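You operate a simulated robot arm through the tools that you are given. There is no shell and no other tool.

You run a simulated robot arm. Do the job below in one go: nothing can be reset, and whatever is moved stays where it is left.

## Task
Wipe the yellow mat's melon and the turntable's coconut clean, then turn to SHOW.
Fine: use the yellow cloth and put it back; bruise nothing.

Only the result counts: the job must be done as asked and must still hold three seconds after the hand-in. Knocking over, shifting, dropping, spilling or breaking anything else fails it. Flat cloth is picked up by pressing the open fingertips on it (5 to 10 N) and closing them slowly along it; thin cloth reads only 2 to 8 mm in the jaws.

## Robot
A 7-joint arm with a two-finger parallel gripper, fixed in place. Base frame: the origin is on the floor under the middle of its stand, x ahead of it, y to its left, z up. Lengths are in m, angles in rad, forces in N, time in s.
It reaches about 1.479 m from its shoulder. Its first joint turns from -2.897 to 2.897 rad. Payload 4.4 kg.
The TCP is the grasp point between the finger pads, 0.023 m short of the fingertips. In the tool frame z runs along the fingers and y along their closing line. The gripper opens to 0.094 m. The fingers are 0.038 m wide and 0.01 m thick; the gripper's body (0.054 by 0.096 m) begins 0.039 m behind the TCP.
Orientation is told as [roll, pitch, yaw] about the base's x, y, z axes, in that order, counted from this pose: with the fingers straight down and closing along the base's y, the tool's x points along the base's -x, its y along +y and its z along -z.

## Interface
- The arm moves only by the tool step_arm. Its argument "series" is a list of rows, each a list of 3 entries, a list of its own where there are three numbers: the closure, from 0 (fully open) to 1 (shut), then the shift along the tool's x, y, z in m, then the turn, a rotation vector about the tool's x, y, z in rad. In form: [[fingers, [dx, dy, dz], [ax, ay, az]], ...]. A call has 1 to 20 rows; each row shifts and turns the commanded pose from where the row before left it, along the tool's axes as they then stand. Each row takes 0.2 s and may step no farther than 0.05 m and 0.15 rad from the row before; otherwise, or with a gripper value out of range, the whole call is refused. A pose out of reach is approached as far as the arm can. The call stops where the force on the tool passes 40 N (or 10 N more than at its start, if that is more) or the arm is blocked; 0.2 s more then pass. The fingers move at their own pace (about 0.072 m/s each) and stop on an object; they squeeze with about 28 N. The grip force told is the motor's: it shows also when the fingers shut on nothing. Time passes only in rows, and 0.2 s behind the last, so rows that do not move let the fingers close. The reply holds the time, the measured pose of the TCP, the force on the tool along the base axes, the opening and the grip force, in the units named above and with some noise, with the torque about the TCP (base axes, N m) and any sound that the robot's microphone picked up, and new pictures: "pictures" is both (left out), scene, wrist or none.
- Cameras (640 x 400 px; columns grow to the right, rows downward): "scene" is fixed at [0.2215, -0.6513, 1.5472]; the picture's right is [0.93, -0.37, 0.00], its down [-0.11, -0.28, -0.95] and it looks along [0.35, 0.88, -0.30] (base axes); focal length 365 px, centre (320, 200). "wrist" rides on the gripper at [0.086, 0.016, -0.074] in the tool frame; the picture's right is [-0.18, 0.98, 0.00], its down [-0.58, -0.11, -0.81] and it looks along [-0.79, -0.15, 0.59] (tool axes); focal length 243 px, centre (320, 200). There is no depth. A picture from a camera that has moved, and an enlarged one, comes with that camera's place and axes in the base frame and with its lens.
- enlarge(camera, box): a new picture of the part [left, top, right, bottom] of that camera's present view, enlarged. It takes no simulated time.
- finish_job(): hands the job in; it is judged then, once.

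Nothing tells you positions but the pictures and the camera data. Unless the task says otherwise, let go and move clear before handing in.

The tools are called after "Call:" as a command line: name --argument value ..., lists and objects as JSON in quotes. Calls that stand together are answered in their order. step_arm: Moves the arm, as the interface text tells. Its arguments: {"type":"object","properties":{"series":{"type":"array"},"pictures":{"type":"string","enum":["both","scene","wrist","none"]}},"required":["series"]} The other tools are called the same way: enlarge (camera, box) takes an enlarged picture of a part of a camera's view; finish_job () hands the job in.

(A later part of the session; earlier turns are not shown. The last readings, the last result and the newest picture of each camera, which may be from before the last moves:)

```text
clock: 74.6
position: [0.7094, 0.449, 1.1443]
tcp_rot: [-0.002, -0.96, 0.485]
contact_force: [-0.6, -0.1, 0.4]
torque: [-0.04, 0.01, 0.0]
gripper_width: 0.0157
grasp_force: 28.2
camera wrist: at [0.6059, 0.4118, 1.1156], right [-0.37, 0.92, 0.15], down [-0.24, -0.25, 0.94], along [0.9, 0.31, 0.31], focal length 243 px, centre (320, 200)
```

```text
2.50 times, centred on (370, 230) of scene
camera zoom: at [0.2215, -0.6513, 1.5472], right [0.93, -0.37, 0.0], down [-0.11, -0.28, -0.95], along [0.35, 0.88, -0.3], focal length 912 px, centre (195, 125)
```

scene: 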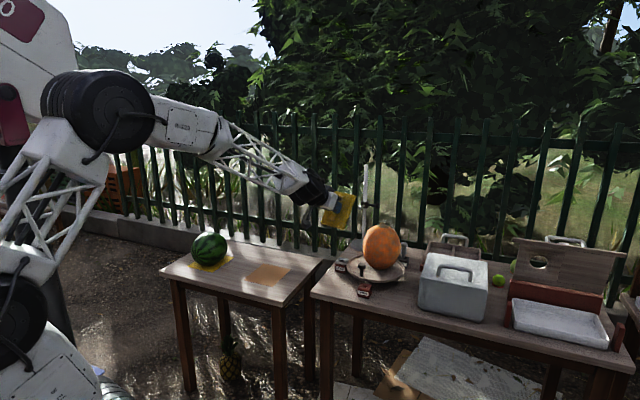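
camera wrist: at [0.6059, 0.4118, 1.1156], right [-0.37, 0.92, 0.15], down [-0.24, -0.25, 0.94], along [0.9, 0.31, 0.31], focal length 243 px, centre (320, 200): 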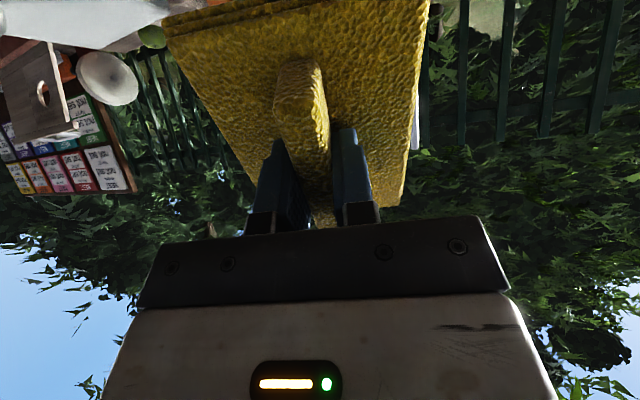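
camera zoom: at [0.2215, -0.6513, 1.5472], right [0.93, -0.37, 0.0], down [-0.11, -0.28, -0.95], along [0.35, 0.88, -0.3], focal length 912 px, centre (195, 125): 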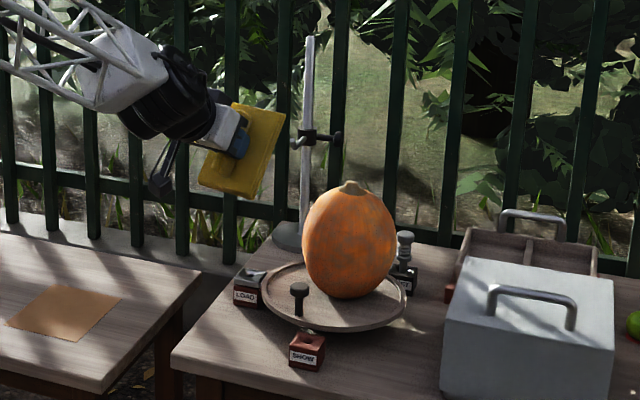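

The tool is tilted 55° along the arm's radial direction. Now I move to a standoff about 6 cm from the coconut's shoulder.

Call:
step_arm --series '[[1, [0.0114, -0.0164, 0.0335], [0, 0, 0]], [1, [0.0114, -0.0164, 0.0335], [0, 0, 0]], [1, [0.0114, -0.0164, 0.0335], [0, 0, 0]], [1, [0.0113, -0.0164, 0.0333], [0, 0, 0]], [1, [0, 0, 0], [0, 0, 0]]]'

Call:
enlarge --camera "scene" --box '[310, 180, 430, 310]'

```text
clock: 75.8
position: [0.8172, 0.43, 1.0303]
tcp_rot: [0.0, -0.961, 0.485]
contact_force: [0.0, -0.7, -0.5]
torque: [-0.02, -0.01, 0.03]
gripper_width: 0.0154
grasp_force: 28.0
camera wrist: at [0.712, 0.3925, 1.0004], right [-0.36, 0.92, 0.15], down [-0.24, -0.25, 0.94], along [0.9, 0.31, 0.31], focal length 243 px, centre (320, 200)
```

scene: 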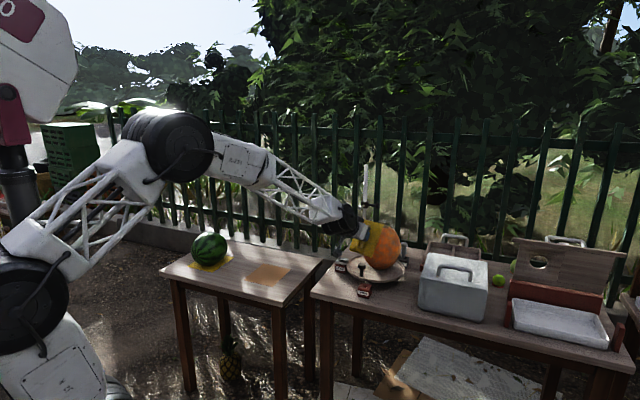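
wrist: 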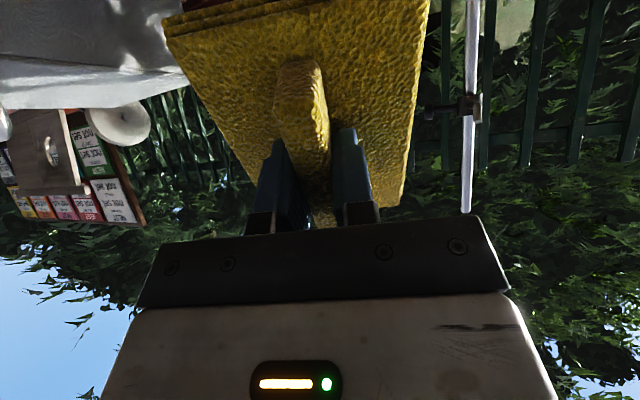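

```text
3.08 times, centred on (370, 245) of scene
camera zoom: at [0.2215, -0.6513, 1.5472], right [0.93, -0.37, 0.0], down [-0.11, -0.28, -0.95], along [0.35, 0.88, -0.3], focal length 1123 px, centre (166, 62)
```

zoom: 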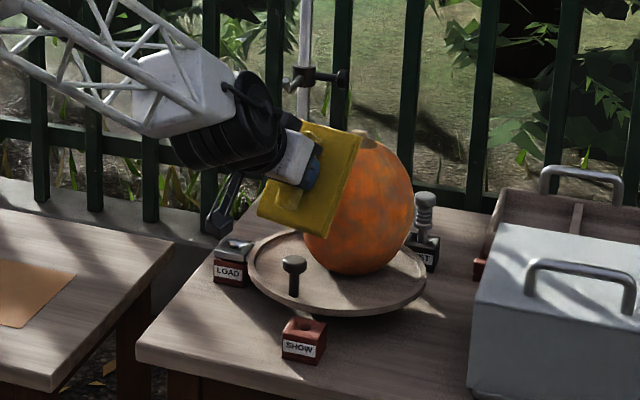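

Call:
step_arm --series '[[1, [0, 0, 0.015], [0, 0, 0]], [1, [0, 0, 0.015], [0, 0, 0]], [1, [0, 0, 0], [0, 0, 0]]]' --pictures "scene"

Call:
enlarge --camera "scene" --box '[320, 200, 420, 300]'

```text
clock: 76.6
position: [0.8376, 0.4423, 1.0138]
tcp_rot: [0.0, -0.959, 0.487]
contact_force: [0.3, 1.0, -0.3]
torque: [0.04, 0.05, 0.01]
gripper_width: 0.0156
grasp_force: 28.4
```

scene: 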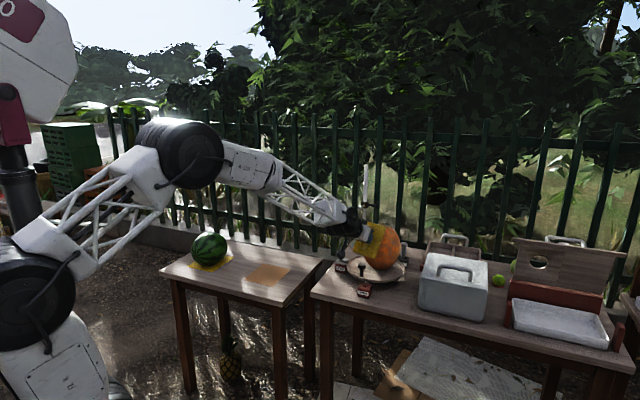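

```text
4.00 times, centred on (370, 250) of scene
camera zoom: at [0.2215, -0.6513, 1.5472], right [0.93, -0.37, 0.0], down [-0.11, -0.28, -0.95], along [0.35, 0.88, -0.3], focal length 1460 px, centre (120, 0)
```

zoom: 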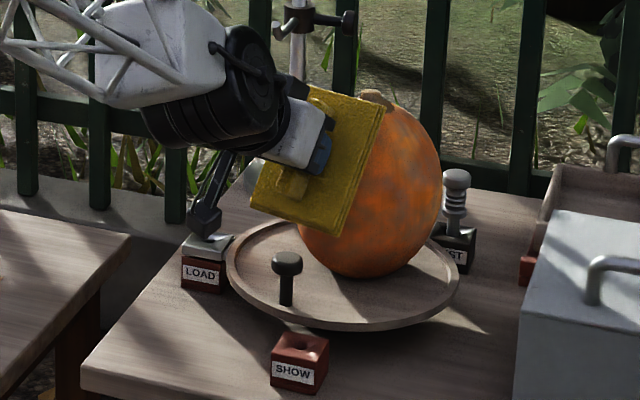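

Call:
step_arm --series '[[1, [0, 0, 0.008], [0, 0, 0]], [1, [0, 0, 0], [0, 0, 0]]]' --pictures "none"

Call:
step_arm --series '[[1, [0, 0, 0.005], [0, 0, 0]], [1, [0, 0, 0], [0, 0, 0]]]' --pictures "scene"

Call:
enlarge --camera "scene" --box '[330, 210, 410, 280]'

```text
clock: 77.2
position: [0.8445, 0.4429, 1.0105]
tcp_rot: [0.0, -0.959, 0.484]
contact_force: [0.3, 0.2, -0.7]
torque: [-0.02, 0.05, 0.0]
gripper_width: 0.0153
grasp_force: 27.9
```

```text
clock: 77.8
position: [0.8458, 0.4463, 1.0045]
tcp_rot: [0.001, -0.959, 0.485]
contact_force: [0.4, -0.8, -0.7]
torque: [-0.02, 0.04, 0.01]
gripper_width: 0.0155
grasp_force: 28.0
```

scene: 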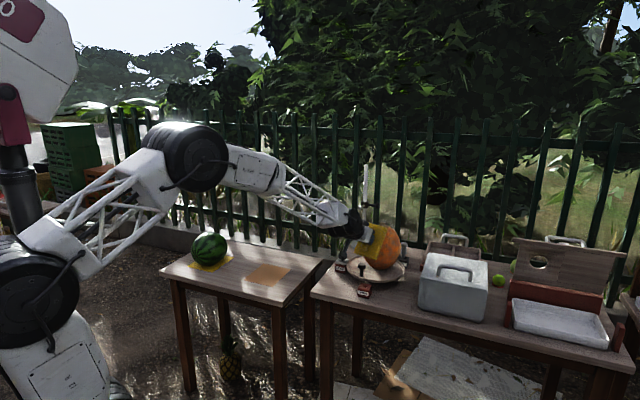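

```text
5.71 times, centred on (370, 245) of scene
camera zoom: at [0.2215, -0.6513, 1.5472], right [0.93, -0.37, 0.0], down [-0.11, -0.28, -0.95], along [0.35, 0.88, -0.3], focal length 2085 px, centre (34, -57)
```

zoom: 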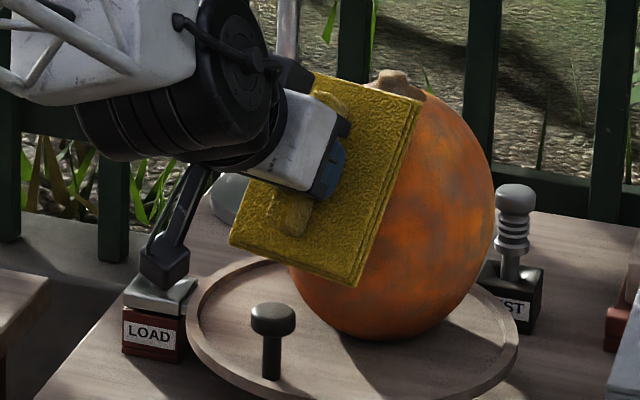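

Call:
step_arm --series '[[1, [0, 0, 0.004], [0, 0, 0]], [1, [0, 0, 0], [0, 0, 0]]]' --pictures "none"

Call:
step_arm --series '[[1, [0, 0, 0.002], [0, 0, 0]], [1, [0, 0, 0], [0, 0, 0]]]' --pictures "none"

```text
clock: 78.4
position: [0.8498, 0.4484, 1.0026]
tcp_rot: [0.0, -0.96, 0.485]
contact_force: [-0.3, -0.3, -1.3]
torque: [0.01, 0.0, -0.01]
gripper_width: 0.0154
grasp_force: 28.0
```

```text
clock: 79.0
position: [0.8502, 0.4485, 1.0011]
tcp_rot: [0.0, -0.958, 0.485]
contact_force: [0.2, 0.0, 0.4]
torque: [-0.01, 0.01, 0.0]
gripper_width: 0.0155
grasp_force: 28.0
```

Call:
step_arm --series '[[1, [0, 0, 0.0015], [0, 0, 0]], [1, [0, 0, 0], [0, 0, 0]]]' --pictures "none"

Call:
step_arm --series '[[1, [0, 0, 0.0015], [0, 0, 0]], [1, [0, 0, 0], [0, 0, 0]]]' --pictures "scene"

Call:
enlarge --camera "scene" --box '[330, 210, 410, 280]'

```text
clock: 79.6
position: [0.852, 0.4485, 1.0002]
tcp_rot: [0.0, -0.958, 0.484]
contact_force: [0.3, 0.4, -0.3]
torque: [-0.05, 0.01, -0.01]
gripper_width: 0.0154
grasp_force: 28.2
```

```text
clock: 80.2
position: [0.8531, 0.4509, 0.9999]
tcp_rot: [0.002, -0.96, 0.486]
contact_force: [-0.7, 0.1, -0.2]
torque: [0.0, 0.02, 0.01]
gripper_width: 0.0155
grasp_force: 28.3
```

scene: 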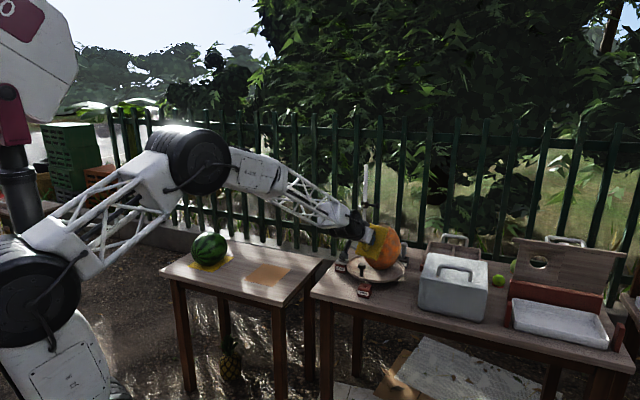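

```text
5.71 times, centred on (370, 245) of scene
camera zoom: at [0.2215, -0.6513, 1.5472], right [0.93, -0.37, 0.0], down [-0.11, -0.28, -0.95], along [0.35, 0.88, -0.3], focal length 2085 px, centre (34, -57)
```

zoom: 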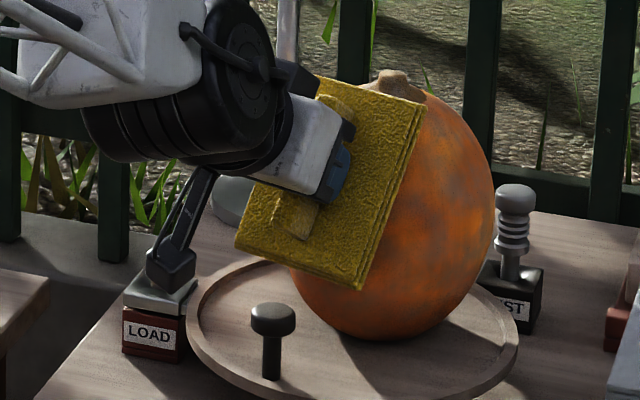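

Call:
step_arm --series '[[1, [0, 0, 0.0015], [0, 0, 0]], [1, [0, 0, 0], [0, 0, 0]]]' --pictures "none"

Call:
step_arm --series '[[1, [0, 0, 0.0015], [0, 0, 0]], [1, [0, 0, 0], [0, 0, 0]]]' --pictures "none"

```text
clock: 80.8
position: [0.854, 0.4501, 0.9994]
tcp_rot: [0.001, -0.96, 0.485]
contact_force: [0.4, 0.9, -1.1]
torque: [-0.01, -0.02, 0.02]
gripper_width: 0.0153
grasp_force: 28.1
```

```text
clock: 81.4
position: [0.8543, 0.4499, 0.9978]
tcp_rot: [-0.001, -0.959, 0.485]
contact_force: [1.3, -0.4, -1.7]
torque: [0.0, -0.02, 0.02]
gripper_width: 0.0155
grasp_force: 27.9
```

Call:
step_arm --series '[[1, [0, 0, 0.0015], [0, 0, 0]], [1, [0, 0, 0], [0, 0, 0]]]' --pictures "none"

Call:
step_arm --series '[[1, [0, 0, 0.0015], [0, 0, 0]], [1, [0, 0, 0], [0, 0, 0]]]' --pictures "none"

```text
clock: 82.0
position: [0.8559, 0.4514, 0.9974]
tcp_rot: [-0.002, -0.962, 0.486]
contact_force: [-0.1, 0.4, -1.5]
torque: [0.01, 0.03, 0.0]
gripper_width: 0.0155
grasp_force: 28.0
```

```text
clock: 82.6
position: [0.8571, 0.4519, 0.9966]
tcp_rot: [-0.001, -0.961, 0.484]
contact_force: [0.1, 0.1, -1.0]
torque: [0.0, 0.02, 0.01]
gripper_width: 0.0152
grasp_force: 28.2
```

Call:
step_arm --series '[[1, [0, 0, 0.0015], [0, 0, 0]], [1, [0, 0, 0], [0, 0, 0]]]' --pictures "none"

Call:
step_arm --series '[[1, [0, 0, 0.0015], [0, 0, 0]], [1, [0, 0, 0], [0, 0, 0]]]' --pictures "scene"

Call:
enlarge --camera "scene" --box '[330, 210, 410, 280]'

```text
clock: 83.2
position: [0.8588, 0.4518, 0.9952]
tcp_rot: [0.0, -0.959, 0.486]
contact_force: [-2.3, -1.2, -0.4]
torque: [0.05, -0.02, 0.03]
gripper_width: 0.0154
grasp_force: 27.9
```

```text
clock: 83.8
position: [0.8603, 0.4545, 0.9955]
tcp_rot: [-0.001, -0.961, 0.485]
contact_force: [-7.8, -3.8, 11.5]
torque: [0.3, -0.24, 0.14]
gripper_width: 0.0152
grasp_force: 27.9
```

scene: 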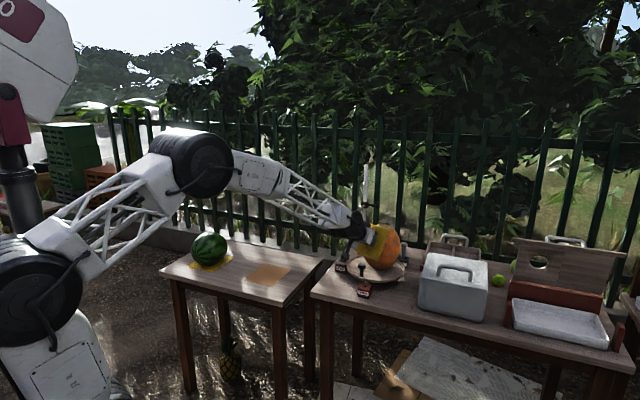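

```text
5.71 times, centred on (370, 245) of scene
camera zoom: at [0.2215, -0.6513, 1.5472], right [0.93, -0.37, 0.0], down [-0.11, -0.28, -0.95], along [0.35, 0.88, -0.3], focal length 2085 px, centre (34, -57)
```

zoom: 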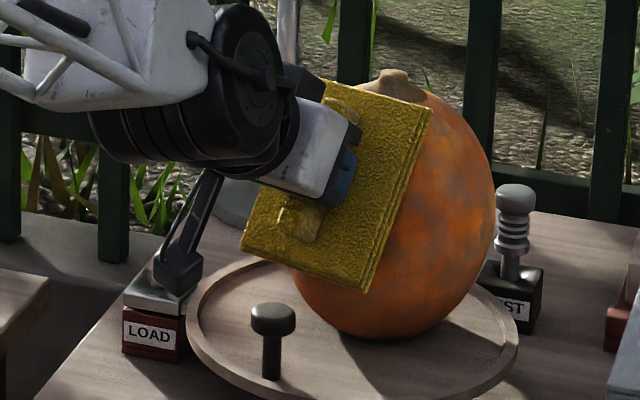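

Contact on the coconut shoulder came with about 14 N, more than I want; the contact is 14 mm off in the tool's +y. I'll back off, centre the pad and re-approach gently.

Call:
step_arm --series '[[1, [0, 0, -0.004], [0, 0, 0]], [1, [0, 0.013, 0], [0, 0, 0]], [1, [0, 0, 0.0015], [0, 0, 0]], [1, [0, 0, 0], [0, 0, 0]]]' --pictures "none"

Call:
step_arm --series '[[1, [0, 0, 0.0008], [0, 0, 0]], [1, [0, 0, 0], [0, 0, 0]]]' --pictures "none"

```text
clock: 84.8
position: [0.8513, 0.4648, 0.9959]
tcp_rot: [-0.001, -0.958, 0.484]
contact_force: [-0.7, 0.5, -1.8]
torque: [0.01, -0.01, 0.01]
gripper_width: 0.0156
grasp_force: 28.3
```

```text
clock: 85.4
position: [0.8524, 0.4643, 0.9957]
tcp_rot: [0.0, -0.959, 0.486]
contact_force: [-0.4, 0.0, -0.6]
torque: [0.0, 0.0, -0.02]
gripper_width: 0.0153
grasp_force: 27.9
```

Call:
step_arm --series '[[1, [0, 0, 0.0006], [0, 0, 0]], [1, [0, 0, 0], [0, 0, 0]]]' --pictures "none"

Call:
step_arm --series '[[1, [0, 0, 0.0005], [0, 0, 0]], [1, [0, 0, 0], [0, 0, 0]]]' --pictures "none"

```text
clock: 86.0
position: [0.8526, 0.4649, 0.9967]
tcp_rot: [-0.001, -0.96, 0.487]
contact_force: [-4.0, -2.1, 3.2]
torque: [0.04, -0.08, -0.05]
gripper_width: 0.0152
grasp_force: 28.0
```

```text
clock: 86.6
position: [0.853, 0.4645, 0.9954]
tcp_rot: [-0.001, -0.96, 0.485]
contact_force: [-7.5, -2.7, 8.9]
torque: [0.09, -0.23, 0.04]
gripper_width: 0.0153
grasp_force: 27.5
```

Call:
step_arm --series '[[1, [0, 0, -0.0007], [0, 0, 0]], [1, [0.005, 0, 0], [0, 0, 0]], [1, [0.005, 0, 0], [0, 0, 0]], [1, [0, 0, 0], [0, 0, 0]]]' --pictures "scene"

Call:
enlarge --camera "scene" --box '[330, 210, 410, 280]'

```text
clock: 87.6
position: [0.8475, 0.4618, 0.9856]
tcp_rot: [-0.001, -0.959, 0.485]
contact_force: [-3.1, -1.2, 4.5]
torque: [0.08, -0.21, 0.04]
gripper_width: 0.015
grasp_force: 28.3
```

scene: 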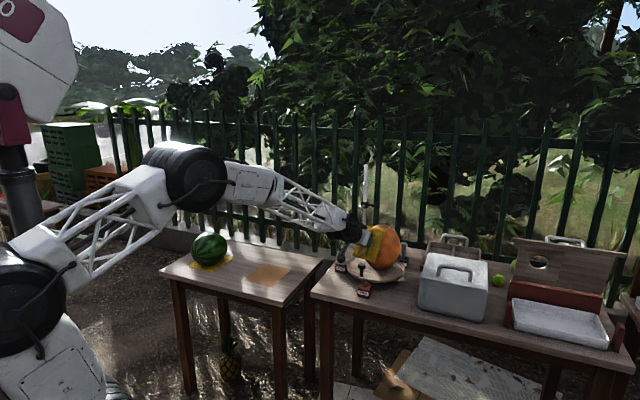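

```text
5.71 times, centred on (370, 245) of scene
camera zoom: at [0.2215, -0.6513, 1.5472], right [0.93, -0.37, 0.0], down [-0.11, -0.28, -0.95], along [0.35, 0.88, -0.3], focal length 2085 px, centre (34, -57)
```

zoom: 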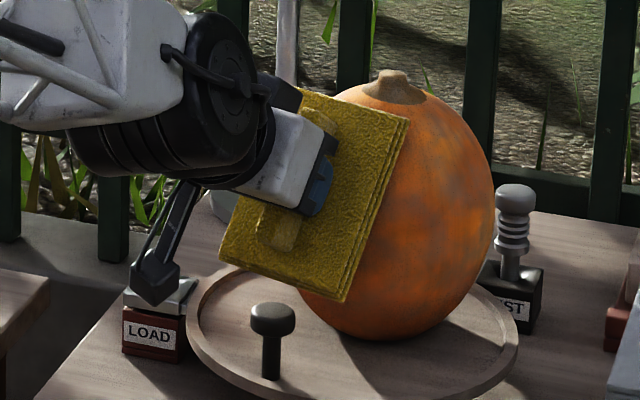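

Call:
step_arm --series '[[1, [-0.005, 0, 0], [0, 0, 0]], [1, [-0.005, 0, 0], [0, 0, 0]], [1, [0.005, 0, 0], [0, 0, 0]], [1, [0.005, 0, 0], [0, 0, 0]]]' --pictures "none"

Call:
step_arm --series '[[1, [-0.005, 0, 0], [0, 0, 0]], [1, [-0.005, 0, 0], [0, 0, 0]], [1, [-0.005, 0, 0], [0, 0, 0]], [1, [0.005, 0, 0], [0, 0, 0]], [1, [0.005, 0, 0], [0, 0, 0]], [1, [0.005, 0, 0], [0, 0, 0]]]' --pictures "none"

Call:
step_arm --series '[[1, [-0.005, 0, 0], [0, 0, 0]], [1, [-0.005, 0, 0], [0, 0, 0]], [1, [-0.005, 0, 0], [0, 0, 0]], [1, [0.005, 0, 0], [0, 0, 0]], [1, [0.005, 0, 0], [0, 0, 0]], [1, [0.005, 0, 0], [0, 0, 0]]]' --pictures "scene"

Call:
enlarge --camera "scene" --box '[330, 210, 410, 280]'

```text
clock: 88.6
position: [0.8479, 0.4607, 0.9868]
tcp_rot: [0.001, -0.957, 0.486]
contact_force: [-0.1, 0.5, -0.5]
torque: [-0.01, 0.02, -0.01]
gripper_width: 0.0156
grasp_force: 27.9
```

```text
clock: 90.0
position: [0.8469, 0.4628, 0.9875]
tcp_rot: [0.001, -0.96, 0.485]
contact_force: [-1.4, -1.5, 3.9]
torque: [0.04, -0.16, 0.0]
gripper_width: 0.0154
grasp_force: 27.6
```

```text
clock: 91.4
position: [0.8476, 0.4628, 0.987]
tcp_rot: [0.0, -0.962, 0.485]
contact_force: [-1.3, -0.2, 3.6]
torque: [0.05, -0.16, 0.02]
gripper_width: 0.0152
grasp_force: 27.7
```

scene: 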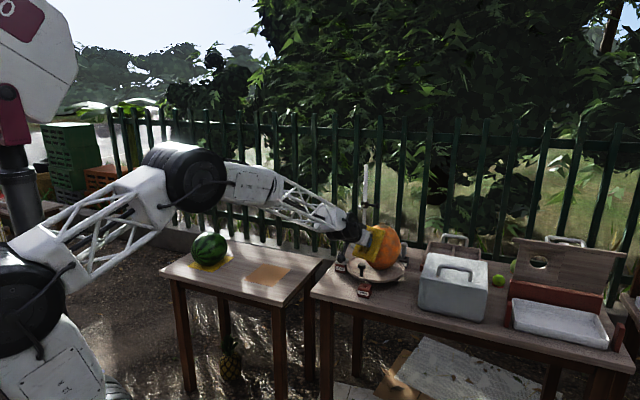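

```text
5.71 times, centred on (370, 245) of scene
camera zoom: at [0.2215, -0.6513, 1.5472], right [0.93, -0.37, 0.0], down [-0.11, -0.28, -0.95], along [0.35, 0.88, -0.3], focal length 2085 px, centre (34, -57)
```

zoom: 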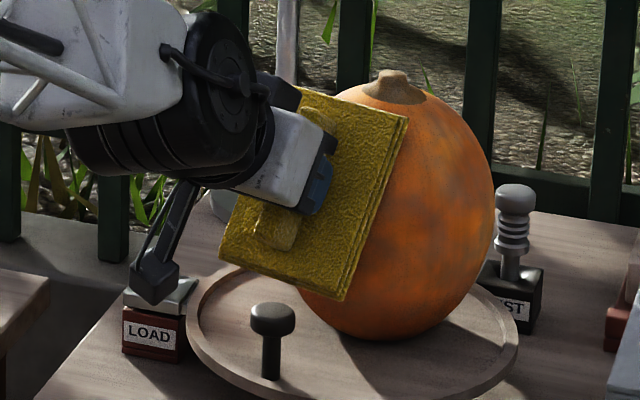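

Call:
step_arm --series '[[1, [-0.005, 0, 0.0004], [0, 0, 0]], [1, [-0.006, 0, 0], [0, 0, 0]], [1, [-0.006, 0, 0], [0, 0, 0]], [1, [0.006, 0, 0], [0, 0, 0]], [1, [0.006, 0, 0], [0, 0, 0]], [1, [0.006, 0, 0], [0, 0, 0]]]' --pictures "none"

Call:
step_arm --series '[[1, [-0.006, 0, 0], [0, 0, 0]], [1, [-0.006, 0, 0], [0, 0, 0]], [1, [-0.006, 0, 0], [0, 0, 0]], [1, [0.006, 0, 0], [0, 0, 0]], [1, [0.006, 0, 0], [0, 0, 0]], [1, [0.006, 0, 0], [0, 0, 0]]]' --pictures "none"

Call:
step_arm --series '[[1, [-0.006, 0, 0], [0, 0, 0]], [1, [-0.006, 0, 0], [0, 0, 0]], [1, [-0.006, 0, 0], [0, 0, 0]], [1, [0.006, 0, 0], [0, 0, 0]], [1, [0.006, 0, 0], [0, 0, 0]], [1, [0.006, 0, 0], [0, 0, 0]]]' --pictures "scene"

Call:
enlarge --camera "scene" --box '[330, 210, 410, 280]'

```text
clock: 92.8
position: [0.8475, 0.4617, 0.9874]
tcp_rot: [0.001, -0.959, 0.485]
contact_force: [-2.4, -1.2, 5.8]
torque: [0.12, -0.25, -0.02]
gripper_width: 0.0154
grasp_force: 27.8
```

```text
clock: 94.2
position: [0.8479, 0.4616, 0.987]
tcp_rot: [0.001, -0.961, 0.485]
contact_force: [-4.9, -2.8, 11.0]
torque: [0.24, -0.51, 0.0]
gripper_width: 0.0154
grasp_force: 28.2
```

```text
clock: 95.6
position: [0.8477, 0.4607, 0.9879]
tcp_rot: [0.002, -0.961, 0.485]
contact_force: [-1.5, -0.3, 3.4]
torque: [0.1, -0.22, 0.03]
gripper_width: 0.0152
grasp_force: 27.4
```

scene: 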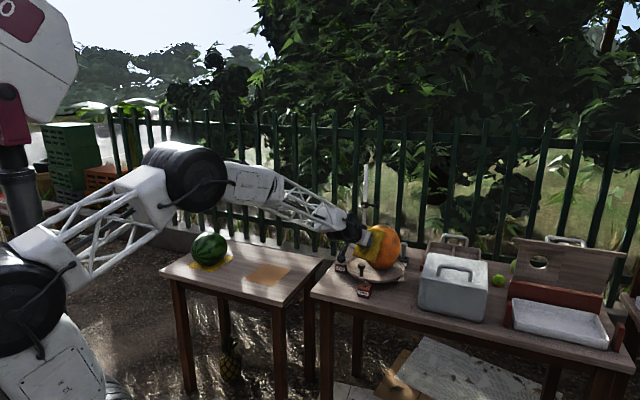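

```text
5.71 times, centred on (370, 245) of scene
camera zoom: at [0.2215, -0.6513, 1.5472], right [0.93, -0.37, 0.0], down [-0.11, -0.28, -0.95], along [0.35, 0.88, -0.3], focal length 2085 px, centre (34, -57)
```

zoom: 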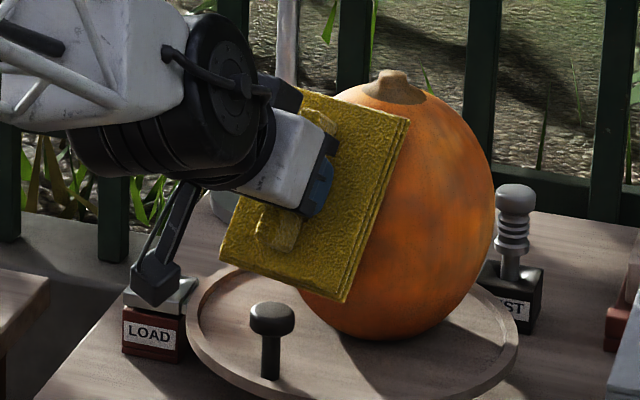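

The coconut's smears are fading too and it stays still. I'll continue with the same strokes.

Call:
step_arm --series '[[1, [-0.006, 0, 0], [0, 0, 0]], [1, [-0.006, 0, 0], [0, 0, 0]], [1, [-0.006, 0, 0], [0, 0, 0]], [1, [0.006, 0, 0], [0, 0, 0]], [1, [0.006, 0, 0], [0, 0, 0]], [1, [0.006, 0, 0], [0, 0, 0]]]' --pictures "none"

Call:
step_arm --series '[[1, [-0.006, 0, 0], [0, 0, 0]], [1, [-0.006, 0, 0], [0, 0, 0]], [1, [-0.006, 0, 0], [0, 0, 0]], [1, [0.006, 0, 0], [0, 0, 0]], [1, [0.006, 0, 0], [0, 0, 0]], [1, [0.006, 0, 0], [0, 0, 0]]]' --pictures "none"

Call:
step_arm --series '[[1, [-0.006, 0, 0], [0, 0, 0]], [1, [-0.006, 0, 0], [0, 0, 0]], [1, [-0.006, 0, 0], [0, 0, 0]], [1, [0.006, 0, 0], [0, 0, 0]], [1, [0.006, 0, 0], [0, 0, 0]], [1, [0.006, 0, 0], [0, 0, 0]]]' --pictures "none"

Call:
step_arm --series '[[1, [-0.006, 0, 0], [0, 0, 0]], [1, [-0.006, 0, 0], [0, 0, 0]], [1, [-0.006, 0, 0], [0, 0, 0]], [1, [0.006, 0, 0], [0, 0, 0]], [1, [0.006, 0, 0], [0, 0, 0]], [1, [0.006, 0, 0], [0, 0, 0]]]' --pictures "scene"

Call:
enlarge --camera "scene" --box '[330, 210, 410, 280]'

```text
clock: 97.0
position: [0.8459, 0.461, 0.9868]
tcp_rot: [0.0, -0.96, 0.484]
contact_force: [-2.3, -0.9, 3.9]
torque: [0.13, -0.18, -0.03]
gripper_width: 0.0153
grasp_force: 28.0
```

```text
clock: 98.4
position: [0.8474, 0.4628, 0.988]
tcp_rot: [-0.001, -0.959, 0.486]
contact_force: [-4.6, -2.6, 9.3]
torque: [0.2, -0.36, 0.0]
gripper_width: 0.0155
grasp_force: 27.6
```

```text
clock: 99.8
position: [0.8472, 0.461, 0.986]
tcp_rot: [-0.001, -0.959, 0.485]
contact_force: [0.3, -0.5, -0.3]
torque: [0.0, 0.02, 0.01]
gripper_width: 0.0154
grasp_force: 27.8
```

```text
clock: 101.2
position: [0.8468, 0.461, 0.986]
tcp_rot: [0.002, -0.96, 0.487]
contact_force: [0.0, -1.1, -0.5]
torque: [-0.01, 0.0, -0.03]
gripper_width: 0.0155
grasp_force: 28.5
```

scene: 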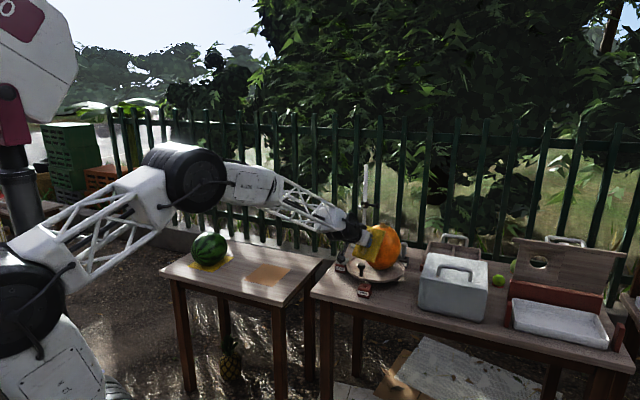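

```text
5.71 times, centred on (370, 245) of scene
camera zoom: at [0.2215, -0.6513, 1.5472], right [0.93, -0.37, 0.0], down [-0.11, -0.28, -0.95], along [0.35, 0.88, -0.3], focal length 2085 px, centre (34, -57)
```

zoom: 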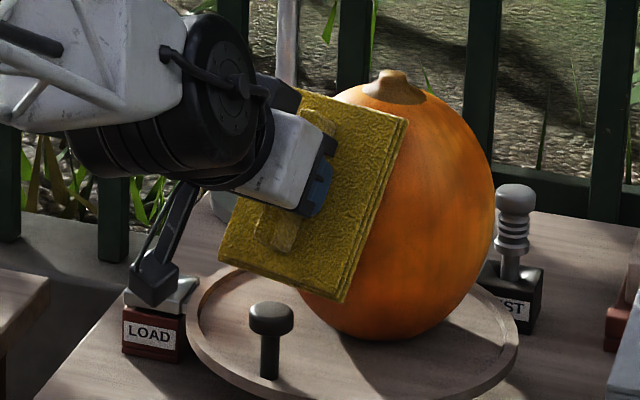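

Nearly clean, but contact has just been lost; I'll press in half a millimetre more and continue.

Call:
step_arm --series '[[1, [-0.006, 0, 0.0006], [0, 0, 0]], [1, [-0.006, 0, 0], [0, 0, 0]], [1, [0, 0, 0], [0, 0, 0]]]' --pictures "none"

Call:
step_arm --series '[[1, [-0.006, 0, 0], [0, 0, 0]], [1, [0.006, 0, 0], [0, 0, 0]], [1, [0.006, 0, 0], [0, 0, 0]], [1, [0.006, 0, 0], [0, 0, 0]]]' --pictures "none"

Call:
step_arm --series '[[1, [-0.006, 0, 0], [0, 0, 0]], [1, [-0.006, 0, 0], [0, 0, 0]], [1, [-0.006, 0, 0], [0, 0, 0]], [1, [0.006, 0, 0], [0, 0, 0]], [1, [0.006, 0, 0], [0, 0, 0]], [1, [0.006, 0, 0], [0, 0, 0]]]' --pictures "scene"

Call:
enlarge --camera "scene" --box '[330, 210, 410, 280]'

```text
clock: 102.0
position: [0.8537, 0.4647, 0.9948]
tcp_rot: [0.0, -0.961, 0.485]
contact_force: [-2.7, -2.6, 1.8]
torque: [-0.01, -0.02, 0.03]
gripper_width: 0.0155
grasp_force: 28.3
```

```text
clock: 103.0
position: [0.8476, 0.4633, 0.9866]
tcp_rot: [0.001, -0.962, 0.486]
contact_force: [-5.6, -2.3, 11.1]
torque: [0.22, -0.43, 0.01]
gripper_width: 0.0152
grasp_force: 27.7
```

```text
clock: 104.4
position: [0.8483, 0.4625, 0.9868]
tcp_rot: [0.0, -0.961, 0.485]
contact_force: [-6.5, -4.1, 13.6]
torque: [0.29, -0.54, 0.0]
gripper_width: 0.0153
grasp_force: 28.3
```

scene: 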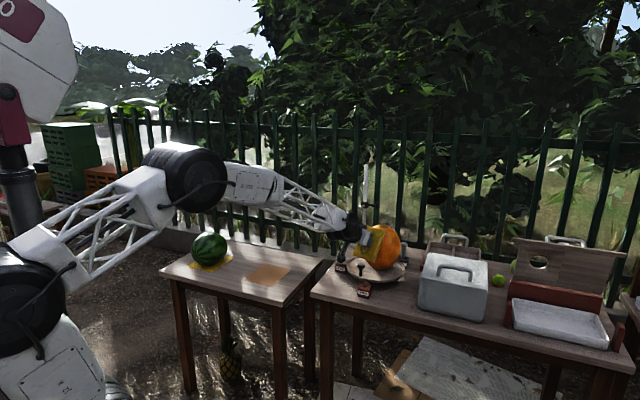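

```text
5.71 times, centred on (370, 245) of scene
camera zoom: at [0.2215, -0.6513, 1.5472], right [0.93, -0.37, 0.0], down [-0.11, -0.28, -0.95], along [0.35, 0.88, -0.3], focal length 2085 px, centre (34, -57)
```

zoom: 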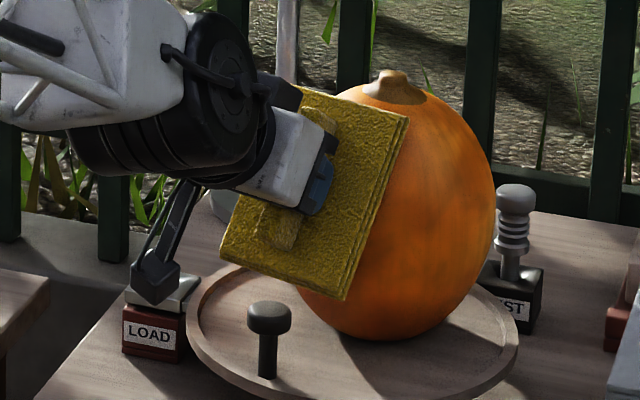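

Call:
step_arm --series '[[1, [-0.006, 0, -0.0003], [0, 0, 0]], [1, [-0.006, 0, 0], [0, 0, 0]], [1, [-0.006, 0, 0], [0, 0, 0]], [1, [0.006, 0, 0], [0, 0, 0]], [1, [0.006, 0, 0], [0, 0, 0]], [1, [0.006, 0, 0], [0, 0, 0]]]' --pictures "none"

Call:
step_arm --series '[[1, [-0.006, 0, 0], [0, 0, 0]], [1, [-0.006, 0, 0], [0, 0, 0]], [1, [-0.006, 0, 0], [0, 0, 0]], [1, [0.006, 0, 0], [0, 0, 0]], [1, [0.006, 0, 0], [0, 0, 0]], [1, [0.006, 0, 0], [0, 0, 0]]]' --pictures "none"

Call:
step_arm --series '[[1, [-0.006, 0, 0], [0, 0, 0]], [1, [-0.006, 0, 0], [0, 0, 0]], [1, [-0.006, 0, 0], [0, 0, 0]], [1, [0.006, 0, 0], [0, 0, 0]], [1, [0.006, 0, 0], [0, 0, 0]], [1, [0.006, 0, 0], [0, 0, 0]]]' --pictures "none"

Call:
step_arm --series '[[1, [-0.006, 0, 0], [0, 0, 0]], [1, [-0.006, 0, 0], [0, 0, 0]], [1, [-0.006, 0, 0], [0, 0, 0]], [1, [0.006, 0, 0], [0, 0, 0]], [1, [0.006, 0, 0], [0, 0, 0]], [1, [0.006, 0, 0], [0, 0, 0]]]' --pictures "scene"

Call:
enlarge --camera "scene" --box '[330, 210, 410, 280]'

```text
clock: 105.8
position: [0.8469, 0.4615, 0.9853]
tcp_rot: [0.001, -0.956, 0.486]
contact_force: [-0.3, 0.0, 0.4]
torque: [0.02, -0.03, 0.05]
gripper_width: 0.0157
grasp_force: 27.8
```

```text
clock: 107.2
position: [0.8461, 0.4615, 0.9856]
tcp_rot: [0.001, -0.958, 0.483]
contact_force: [-0.7, -0.3, 0.6]
torque: [0.01, -0.03, -0.03]
gripper_width: 0.0154
grasp_force: 28.5
```

```text
clock: 108.6
position: [0.848, 0.461, 0.9864]
tcp_rot: [-0.001, -0.961, 0.488]
contact_force: [-3.2, -1.6, 6.6]
torque: [0.15, -0.29, -0.01]
gripper_width: 0.0152
grasp_force: 27.8
```

```text
clock: 110.0
position: [0.8473, 0.4615, 0.9877]
tcp_rot: [-0.001, -0.958, 0.486]
contact_force: [-3.1, -2.2, 7.8]
torque: [0.16, -0.29, -0.02]
gripper_width: 0.0154
grasp_force: 28.0
```

scene: 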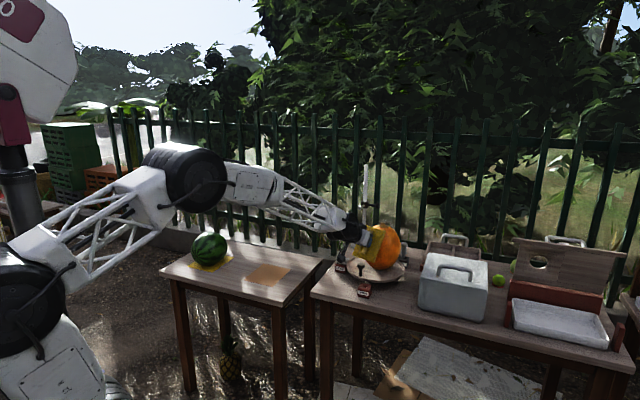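

```text
5.71 times, centred on (370, 245) of scene
camera zoom: at [0.2215, -0.6513, 1.5472], right [0.93, -0.37, 0.0], down [-0.11, -0.28, -0.95], along [0.35, 0.88, -0.3], focal length 2085 px, centre (34, -57)
```

zoom: 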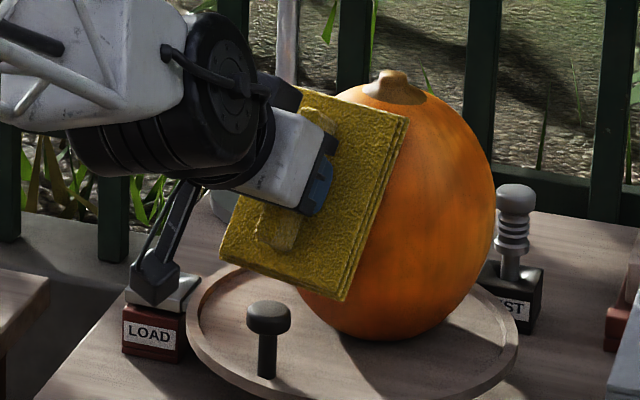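

Call:
step_arm --series '[[1, [-0.006, 0, 0], [0, 0, 0]], [1, [-0.006, 0, 0], [0, 0, 0]], [1, [-0.006, 0, 0], [0, 0, 0]], [1, [0.006, 0, 0], [0, 0, 0]], [1, [0.006, 0, 0], [0, 0, 0]], [1, [0.006, 0, 0], [0, 0, 0]]]' --pictures "none"

Call:
step_arm --series '[[1, [-0.006, 0, 0], [0, 0, 0]], [1, [-0.006, 0, 0], [0, 0, 0]], [1, [-0.006, 0, 0], [0, 0, 0]], [1, [0.006, 0, 0], [0, 0, 0]], [1, [0.006, 0, 0], [0, 0, 0]], [1, [0.006, 0, 0], [0, 0, 0]]]' --pictures "none"

Call:
step_arm --series '[[1, [0, 0, -0.02], [0, 0, 0]], [1, [0, 0, -0.04], [0, 0, 0]], [1, [-0.02, 0, -0.04], [0, 0, 0]], [1, [-0.02, 0, -0.04], [0, 0, 0]], [1, [-0.02, 0, -0.04], [0, 0, 0]], [1, [0, 0, 0], [0, 0, 0]]]'

Call:
enlarge --camera "scene" --box '[330, 215, 420, 305]'

```text
clock: 111.4
position: [0.8471, 0.4617, 0.9865]
tcp_rot: [0.001, -0.958, 0.486]
contact_force: [0.7, -0.4, -0.2]
torque: [0.0, -0.01, -0.01]
gripper_width: 0.0153
grasp_force: 27.9
```

```text
clock: 112.8
position: [0.8467, 0.4607, 0.9871]
tcp_rot: [-0.001, -0.959, 0.485]
contact_force: [-0.3, -1.1, -0.5]
torque: [-0.03, -0.01, -0.03]
gripper_width: 0.0155
grasp_force: 28.4
```

```text
clock: 114.2
position: [0.7503, 0.4094, 1.1403]
tcp_rot: [0.0, -0.958, 0.486]
contact_force: [-0.5, 0.6, -1.3]
torque: [0.0, 0.02, -0.02]
gripper_width: 0.0157
grasp_force: 28.6
camera wrist: at [0.6439, 0.3716, 1.112], right [-0.36, 0.92, 0.15], down [-0.24, -0.25, 0.94], along [0.9, 0.31, 0.31], focal length 243 px, centre (320, 200)
```

scene: 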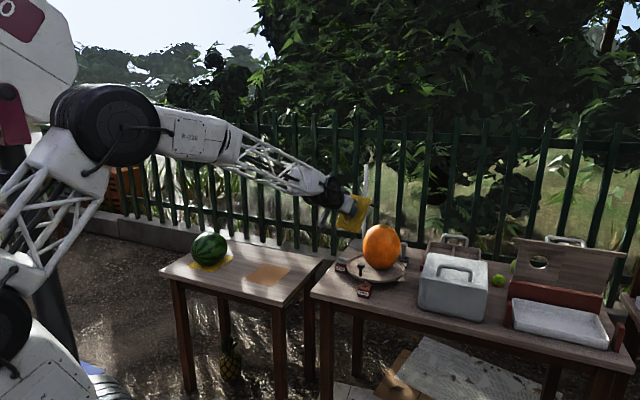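
wrist: 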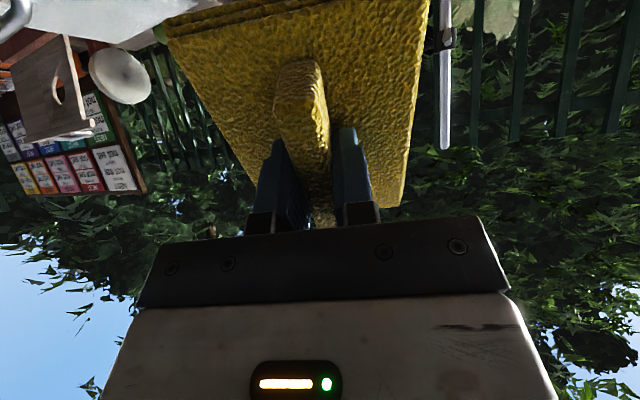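

```text
4.44 times, centred on (375, 260) of scene
camera zoom: at [0.2215, -0.6513, 1.5472], right [0.93, -0.37, 0.0], down [-0.11, -0.28, -0.95], along [0.35, 0.88, -0.3], focal length 1622 px, centre (76, -67)
```

zoom: 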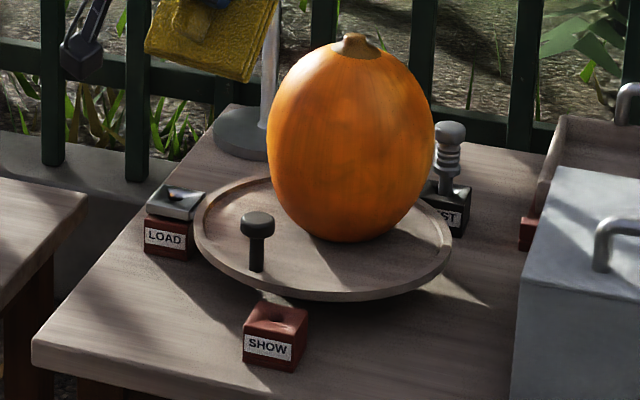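

Call:
enlarge --camera "scene" --box '[358, 220, 408, 272]'

```text
7.69 times, centred on (383, 246) of scene
camera zoom: at [0.2215, -0.6513, 1.5472], right [0.93, -0.37, 0.0], down [-0.11, -0.28, -0.95], along [0.35, 0.88, -0.3], focal length 2807 px, centre (-165, -154)
```

zoom: 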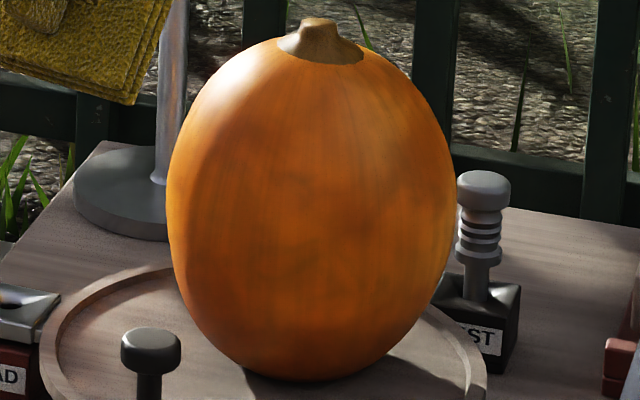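

Only faint mottling remains. I'll return for a few more strokes to be sure it is fully clean.

Call:
step_arm --series '[[1, [0.02, 0, 0.04], [0, 0, 0]], [1, [0.02, 0, 0.04], [0, 0, 0]], [1, [0.02, 0, 0.04], [0, 0, 0]], [1, [0, 0, 0.04], [0, 0, 0]], [1, [-0.009, 0, 0.0185], [0, 0, 0]], [1, [0, 0, 0], [0, 0, 0]]]' --pictures "none"

Call:
step_arm --series '[[1, [0, 0, 0.0012], [0, 0, 0]], [1, [0, 0, 0], [0, 0, 0]]]' --pictures "none"

```text
clock: 115.6
position: [0.851, 0.4645, 0.9941]
tcp_rot: [0.0, -0.961, 0.481]
contact_force: [0.1, 0.0, -0.7]
torque: [0.0, 0.05, 0.01]
gripper_width: 0.0154
grasp_force: 27.9
```

```text
clock: 116.2
position: [0.8521, 0.464, 0.9927]
tcp_rot: [0.0, -0.959, 0.485]
contact_force: [-4.5, -2.5, 3.8]
torque: [0.05, -0.1, 0.01]
gripper_width: 0.0154
grasp_force: 27.9
```

Call:
step_arm --series '[[1, [-0.006, 0, 0], [0, 0, 0]], [1, [-0.003, 0, 0], [0, 0, 0]], [1, [0.006, 0, 0], [0, 0, 0]], [1, [0.006, 0, 0], [0, 0, 0]], [1, [0.006, 0, 0], [0, 0, 0]], [1, [-0.006, 0, 0], [0, 0, 0]], [1, [-0.003, 0, 0], [0, 0, 0]]]' --pictures "none"

Call:
step_arm --series '[[1, [-0.006, 0, 0], [0, 0, 0]], [1, [-0.003, 0, 0], [0, 0, 0]], [1, [0.006, 0, 0], [0, 0, 0]], [1, [0.006, 0, 0], [0, 0, 0]], [1, [0.006, 0, 0], [0, 0, 0]], [1, [-0.006, 0, 0], [0, 0, 0]], [1, [-0.003, 0, 0], [0, 0, 0]]]' --pictures "none"

Call:
step_arm --series '[[1, [-0.006, 0, 0], [0, 0, 0]], [1, [-0.003, 0, 0], [0, 0, 0]], [1, [0.006, 0, 0], [0, 0, 0]], [1, [0.006, 0, 0], [0, 0, 0]], [1, [0.006, 0, 0], [0, 0, 0]], [1, [-0.006, 0, 0], [0, 0, 0]], [1, [-0.003, 0, 0], [0, 0, 0]]]' --pictures "scene"

Call:
enlarge --camera "scene" --box '[330, 210, 410, 280]'

```text
clock: 117.8
position: [0.8502, 0.4641, 0.9931]
tcp_rot: [0.001, -0.961, 0.485]
contact_force: [0.5, 0.2, -1.1]
torque: [-0.02, 0.0, -0.01]
gripper_width: 0.0157
grasp_force: 28.0
```

```text
clock: 119.4
position: [0.8519, 0.4639, 0.9945]
tcp_rot: [0.0, -0.96, 0.482]
contact_force: [-2.7, -0.7, 0.7]
torque: [0.03, 0.01, 0.01]
gripper_width: 0.0154
grasp_force: 28.0
```

```text
clock: 121.0
position: [0.8517, 0.4643, 0.9941]
tcp_rot: [0.001, -0.962, 0.485]
contact_force: [0.3, 0.3, -0.8]
torque: [-0.04, -0.02, 0.01]
gripper_width: 0.0154
grasp_force: 27.6
```

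scene: 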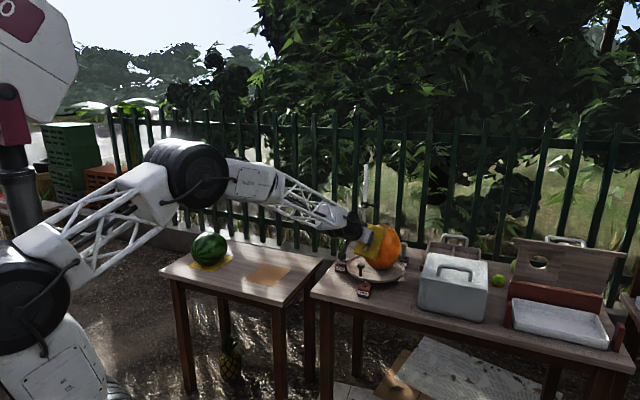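

```text
5.71 times, centred on (370, 245) of scene
camera zoom: at [0.2215, -0.6513, 1.5472], right [0.93, -0.37, 0.0], down [-0.11, -0.28, -0.95], along [0.35, 0.88, -0.3], focal length 2085 px, centre (34, -57)
```

zoom: 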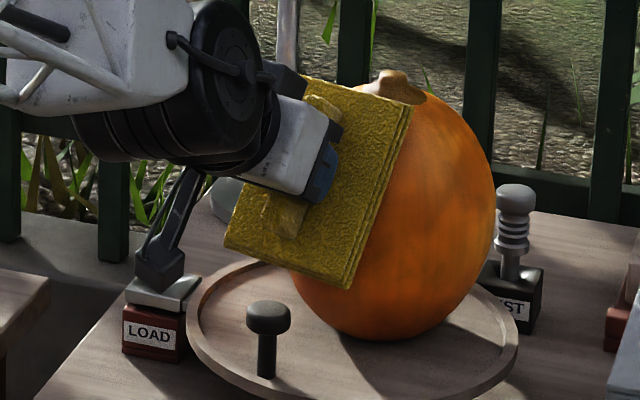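

Call:
step_arm --series '[[1, [0, 0, 0.0006], [0, 0, 0]], [1, [0, 0, 0], [0, 0, 0]]]' --pictures "none"

Call:
step_arm --series '[[1, [-0.006, 0, 0], [0, 0, 0]], [1, [-0.003, 0, 0], [0, 0, 0]], [1, [0.006, 0, 0], [0, 0, 0]], [1, [0.006, 0, 0], [0, 0, 0]], [1, [0.004, 0, 0], [0, 0, 0]], [1, [-0.004, 0, 0], [0, 0, 0]], [1, [-0.003, 0, 0], [0, 0, 0]]]' --pictures "none"

```text
clock: 121.6
position: [0.8535, 0.465, 0.9939]
tcp_rot: [0.002, -0.96, 0.485]
contact_force: [-4.1, -2.8, 3.7]
torque: [0.1, -0.13, -0.01]
gripper_width: 0.0154
grasp_force: 28.1
```

```text
clock: 123.2
position: [0.8529, 0.4632, 0.9948]
tcp_rot: [0.001, -0.958, 0.484]
contact_force: [-1.5, -1.8, 0.1]
torque: [-0.03, 0.01, 0.01]
gripper_width: 0.0156
grasp_force: 28.2
```

Call:
step_arm --series '[[1, [-0.005, 0, 0.0003], [0, 0, 0]], [1, [-0.005, 0, 0], [0, 0, 0]], [1, [0.006, 0, 0], [0, 0, 0]], [1, [0.006, 0, 0], [0, 0, 0]], [1, [0.004, 0, 0], [0, 0, 0]], [1, [-0.006, 0, 0], [0, 0, 0]]]' --pictures "none"

Call:
step_arm --series '[[1, [-0.005, 0, 0], [0, 0, 0]], [1, [-0.005, 0, 0], [0, 0, 0]], [1, [0.006, 0, 0], [0, 0, 0]], [1, [0.006, 0, 0], [0, 0, 0]], [1, [0.004, 0, 0], [0, 0, 0]], [1, [-0.006, 0, 0], [0, 0, 0]]]' --pictures "none"

Call:
step_arm --series '[[1, [-0.005, 0, 0], [0, 0, 0]], [1, [-0.005, 0, 0], [0, 0, 0]], [1, [0.006, 0, 0], [0, 0, 0]], [1, [0.006, 0, 0], [0, 0, 0]], [1, [0.004, 0, 0], [0, 0, 0]], [1, [-0.006, 0, 0], [0, 0, 0]]]' --pictures "scene"

Call:
enlarge --camera "scene" --box '[330, 210, 410, 280]'

```text
clock: 124.6
position: [0.8526, 0.4633, 0.9935]
tcp_rot: [0.0, -0.961, 0.482]
contact_force: [-2.0, 0.0, 0.5]
torque: [0.01, -0.01, 0.01]
gripper_width: 0.0155
grasp_force: 28.0
```

```text
clock: 126.0
position: [0.8526, 0.465, 0.9922]
tcp_rot: [0.001, -0.958, 0.483]
contact_force: [-1.9, -1.4, -0.1]
torque: [-0.05, -0.04, -0.03]
gripper_width: 0.0156
grasp_force: 28.1
```

```text
clock: 127.4
position: [0.8524, 0.4628, 0.9936]
tcp_rot: [-0.003, -0.958, 0.485]
contact_force: [-2.7, -0.5, 1.4]
torque: [0.03, -0.01, 0.0]
gripper_width: 0.0155
grasp_force: 27.7
```

scene: 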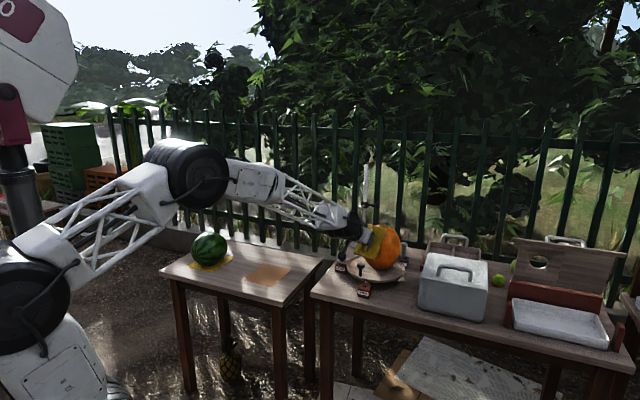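

```text
5.71 times, centred on (370, 245) of scene
camera zoom: at [0.2215, -0.6513, 1.5472], right [0.93, -0.37, 0.0], down [-0.11, -0.28, -0.95], along [0.35, 0.88, -0.3], focal length 2085 px, centre (34, -57)
```

zoom: 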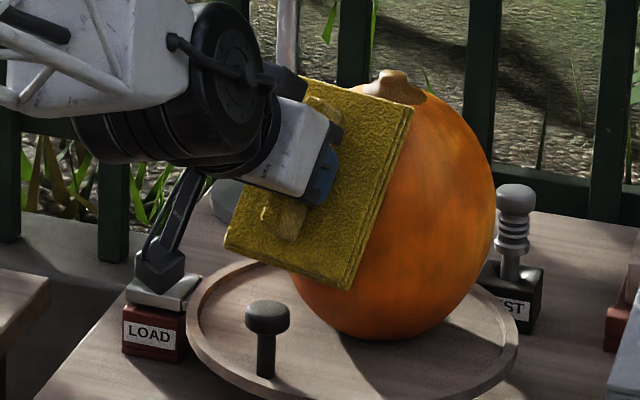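

Call:
step_arm --series '[[1, [0, 0, -0.02], [0, 0, 0]], [1, [0, 0, -0.04], [0, 0, 0]], [1, [-0.02, 0, -0.04], [0, 0, 0]], [1, [-0.02, 0, -0.04], [0, 0, 0]], [1, [-0.02, 0, -0.04], [0, 0, 0]], [1, [0, 0, 0], [0, 0, 0]]]' --pictures "scene"

Call:
enlarge --camera "scene" --box '[358, 220, 408, 272]'

```text
clock: 128.8
position: [0.7514, 0.4094, 1.1463]
tcp_rot: [-0.001, -0.957, 0.486]
contact_force: [0.0, -0.2, -1.1]
torque: [0.0, 0.03, -0.01]
gripper_width: 0.0155
grasp_force: 28.2
```

scene: 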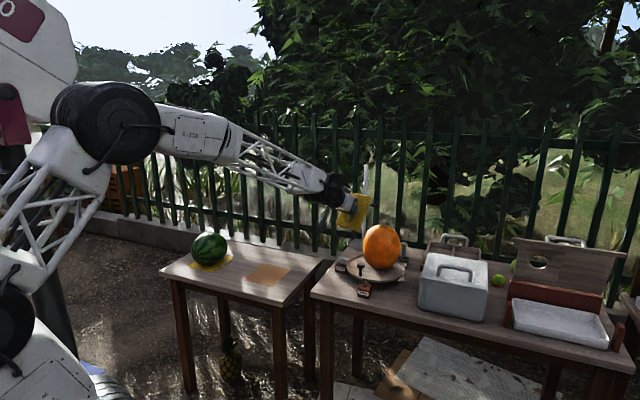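

```text
7.69 times, centred on (383, 246) of scene
camera zoom: at [0.2215, -0.6513, 1.5472], right [0.93, -0.37, 0.0], down [-0.11, -0.28, -0.95], along [0.35, 0.88, -0.3], focal length 2807 px, centre (-165, -154)
```

zoom: 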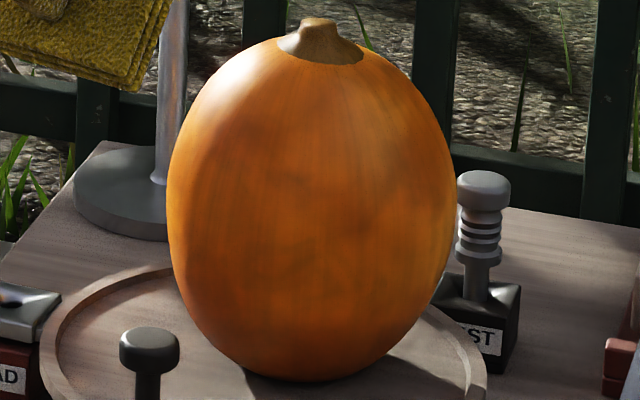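

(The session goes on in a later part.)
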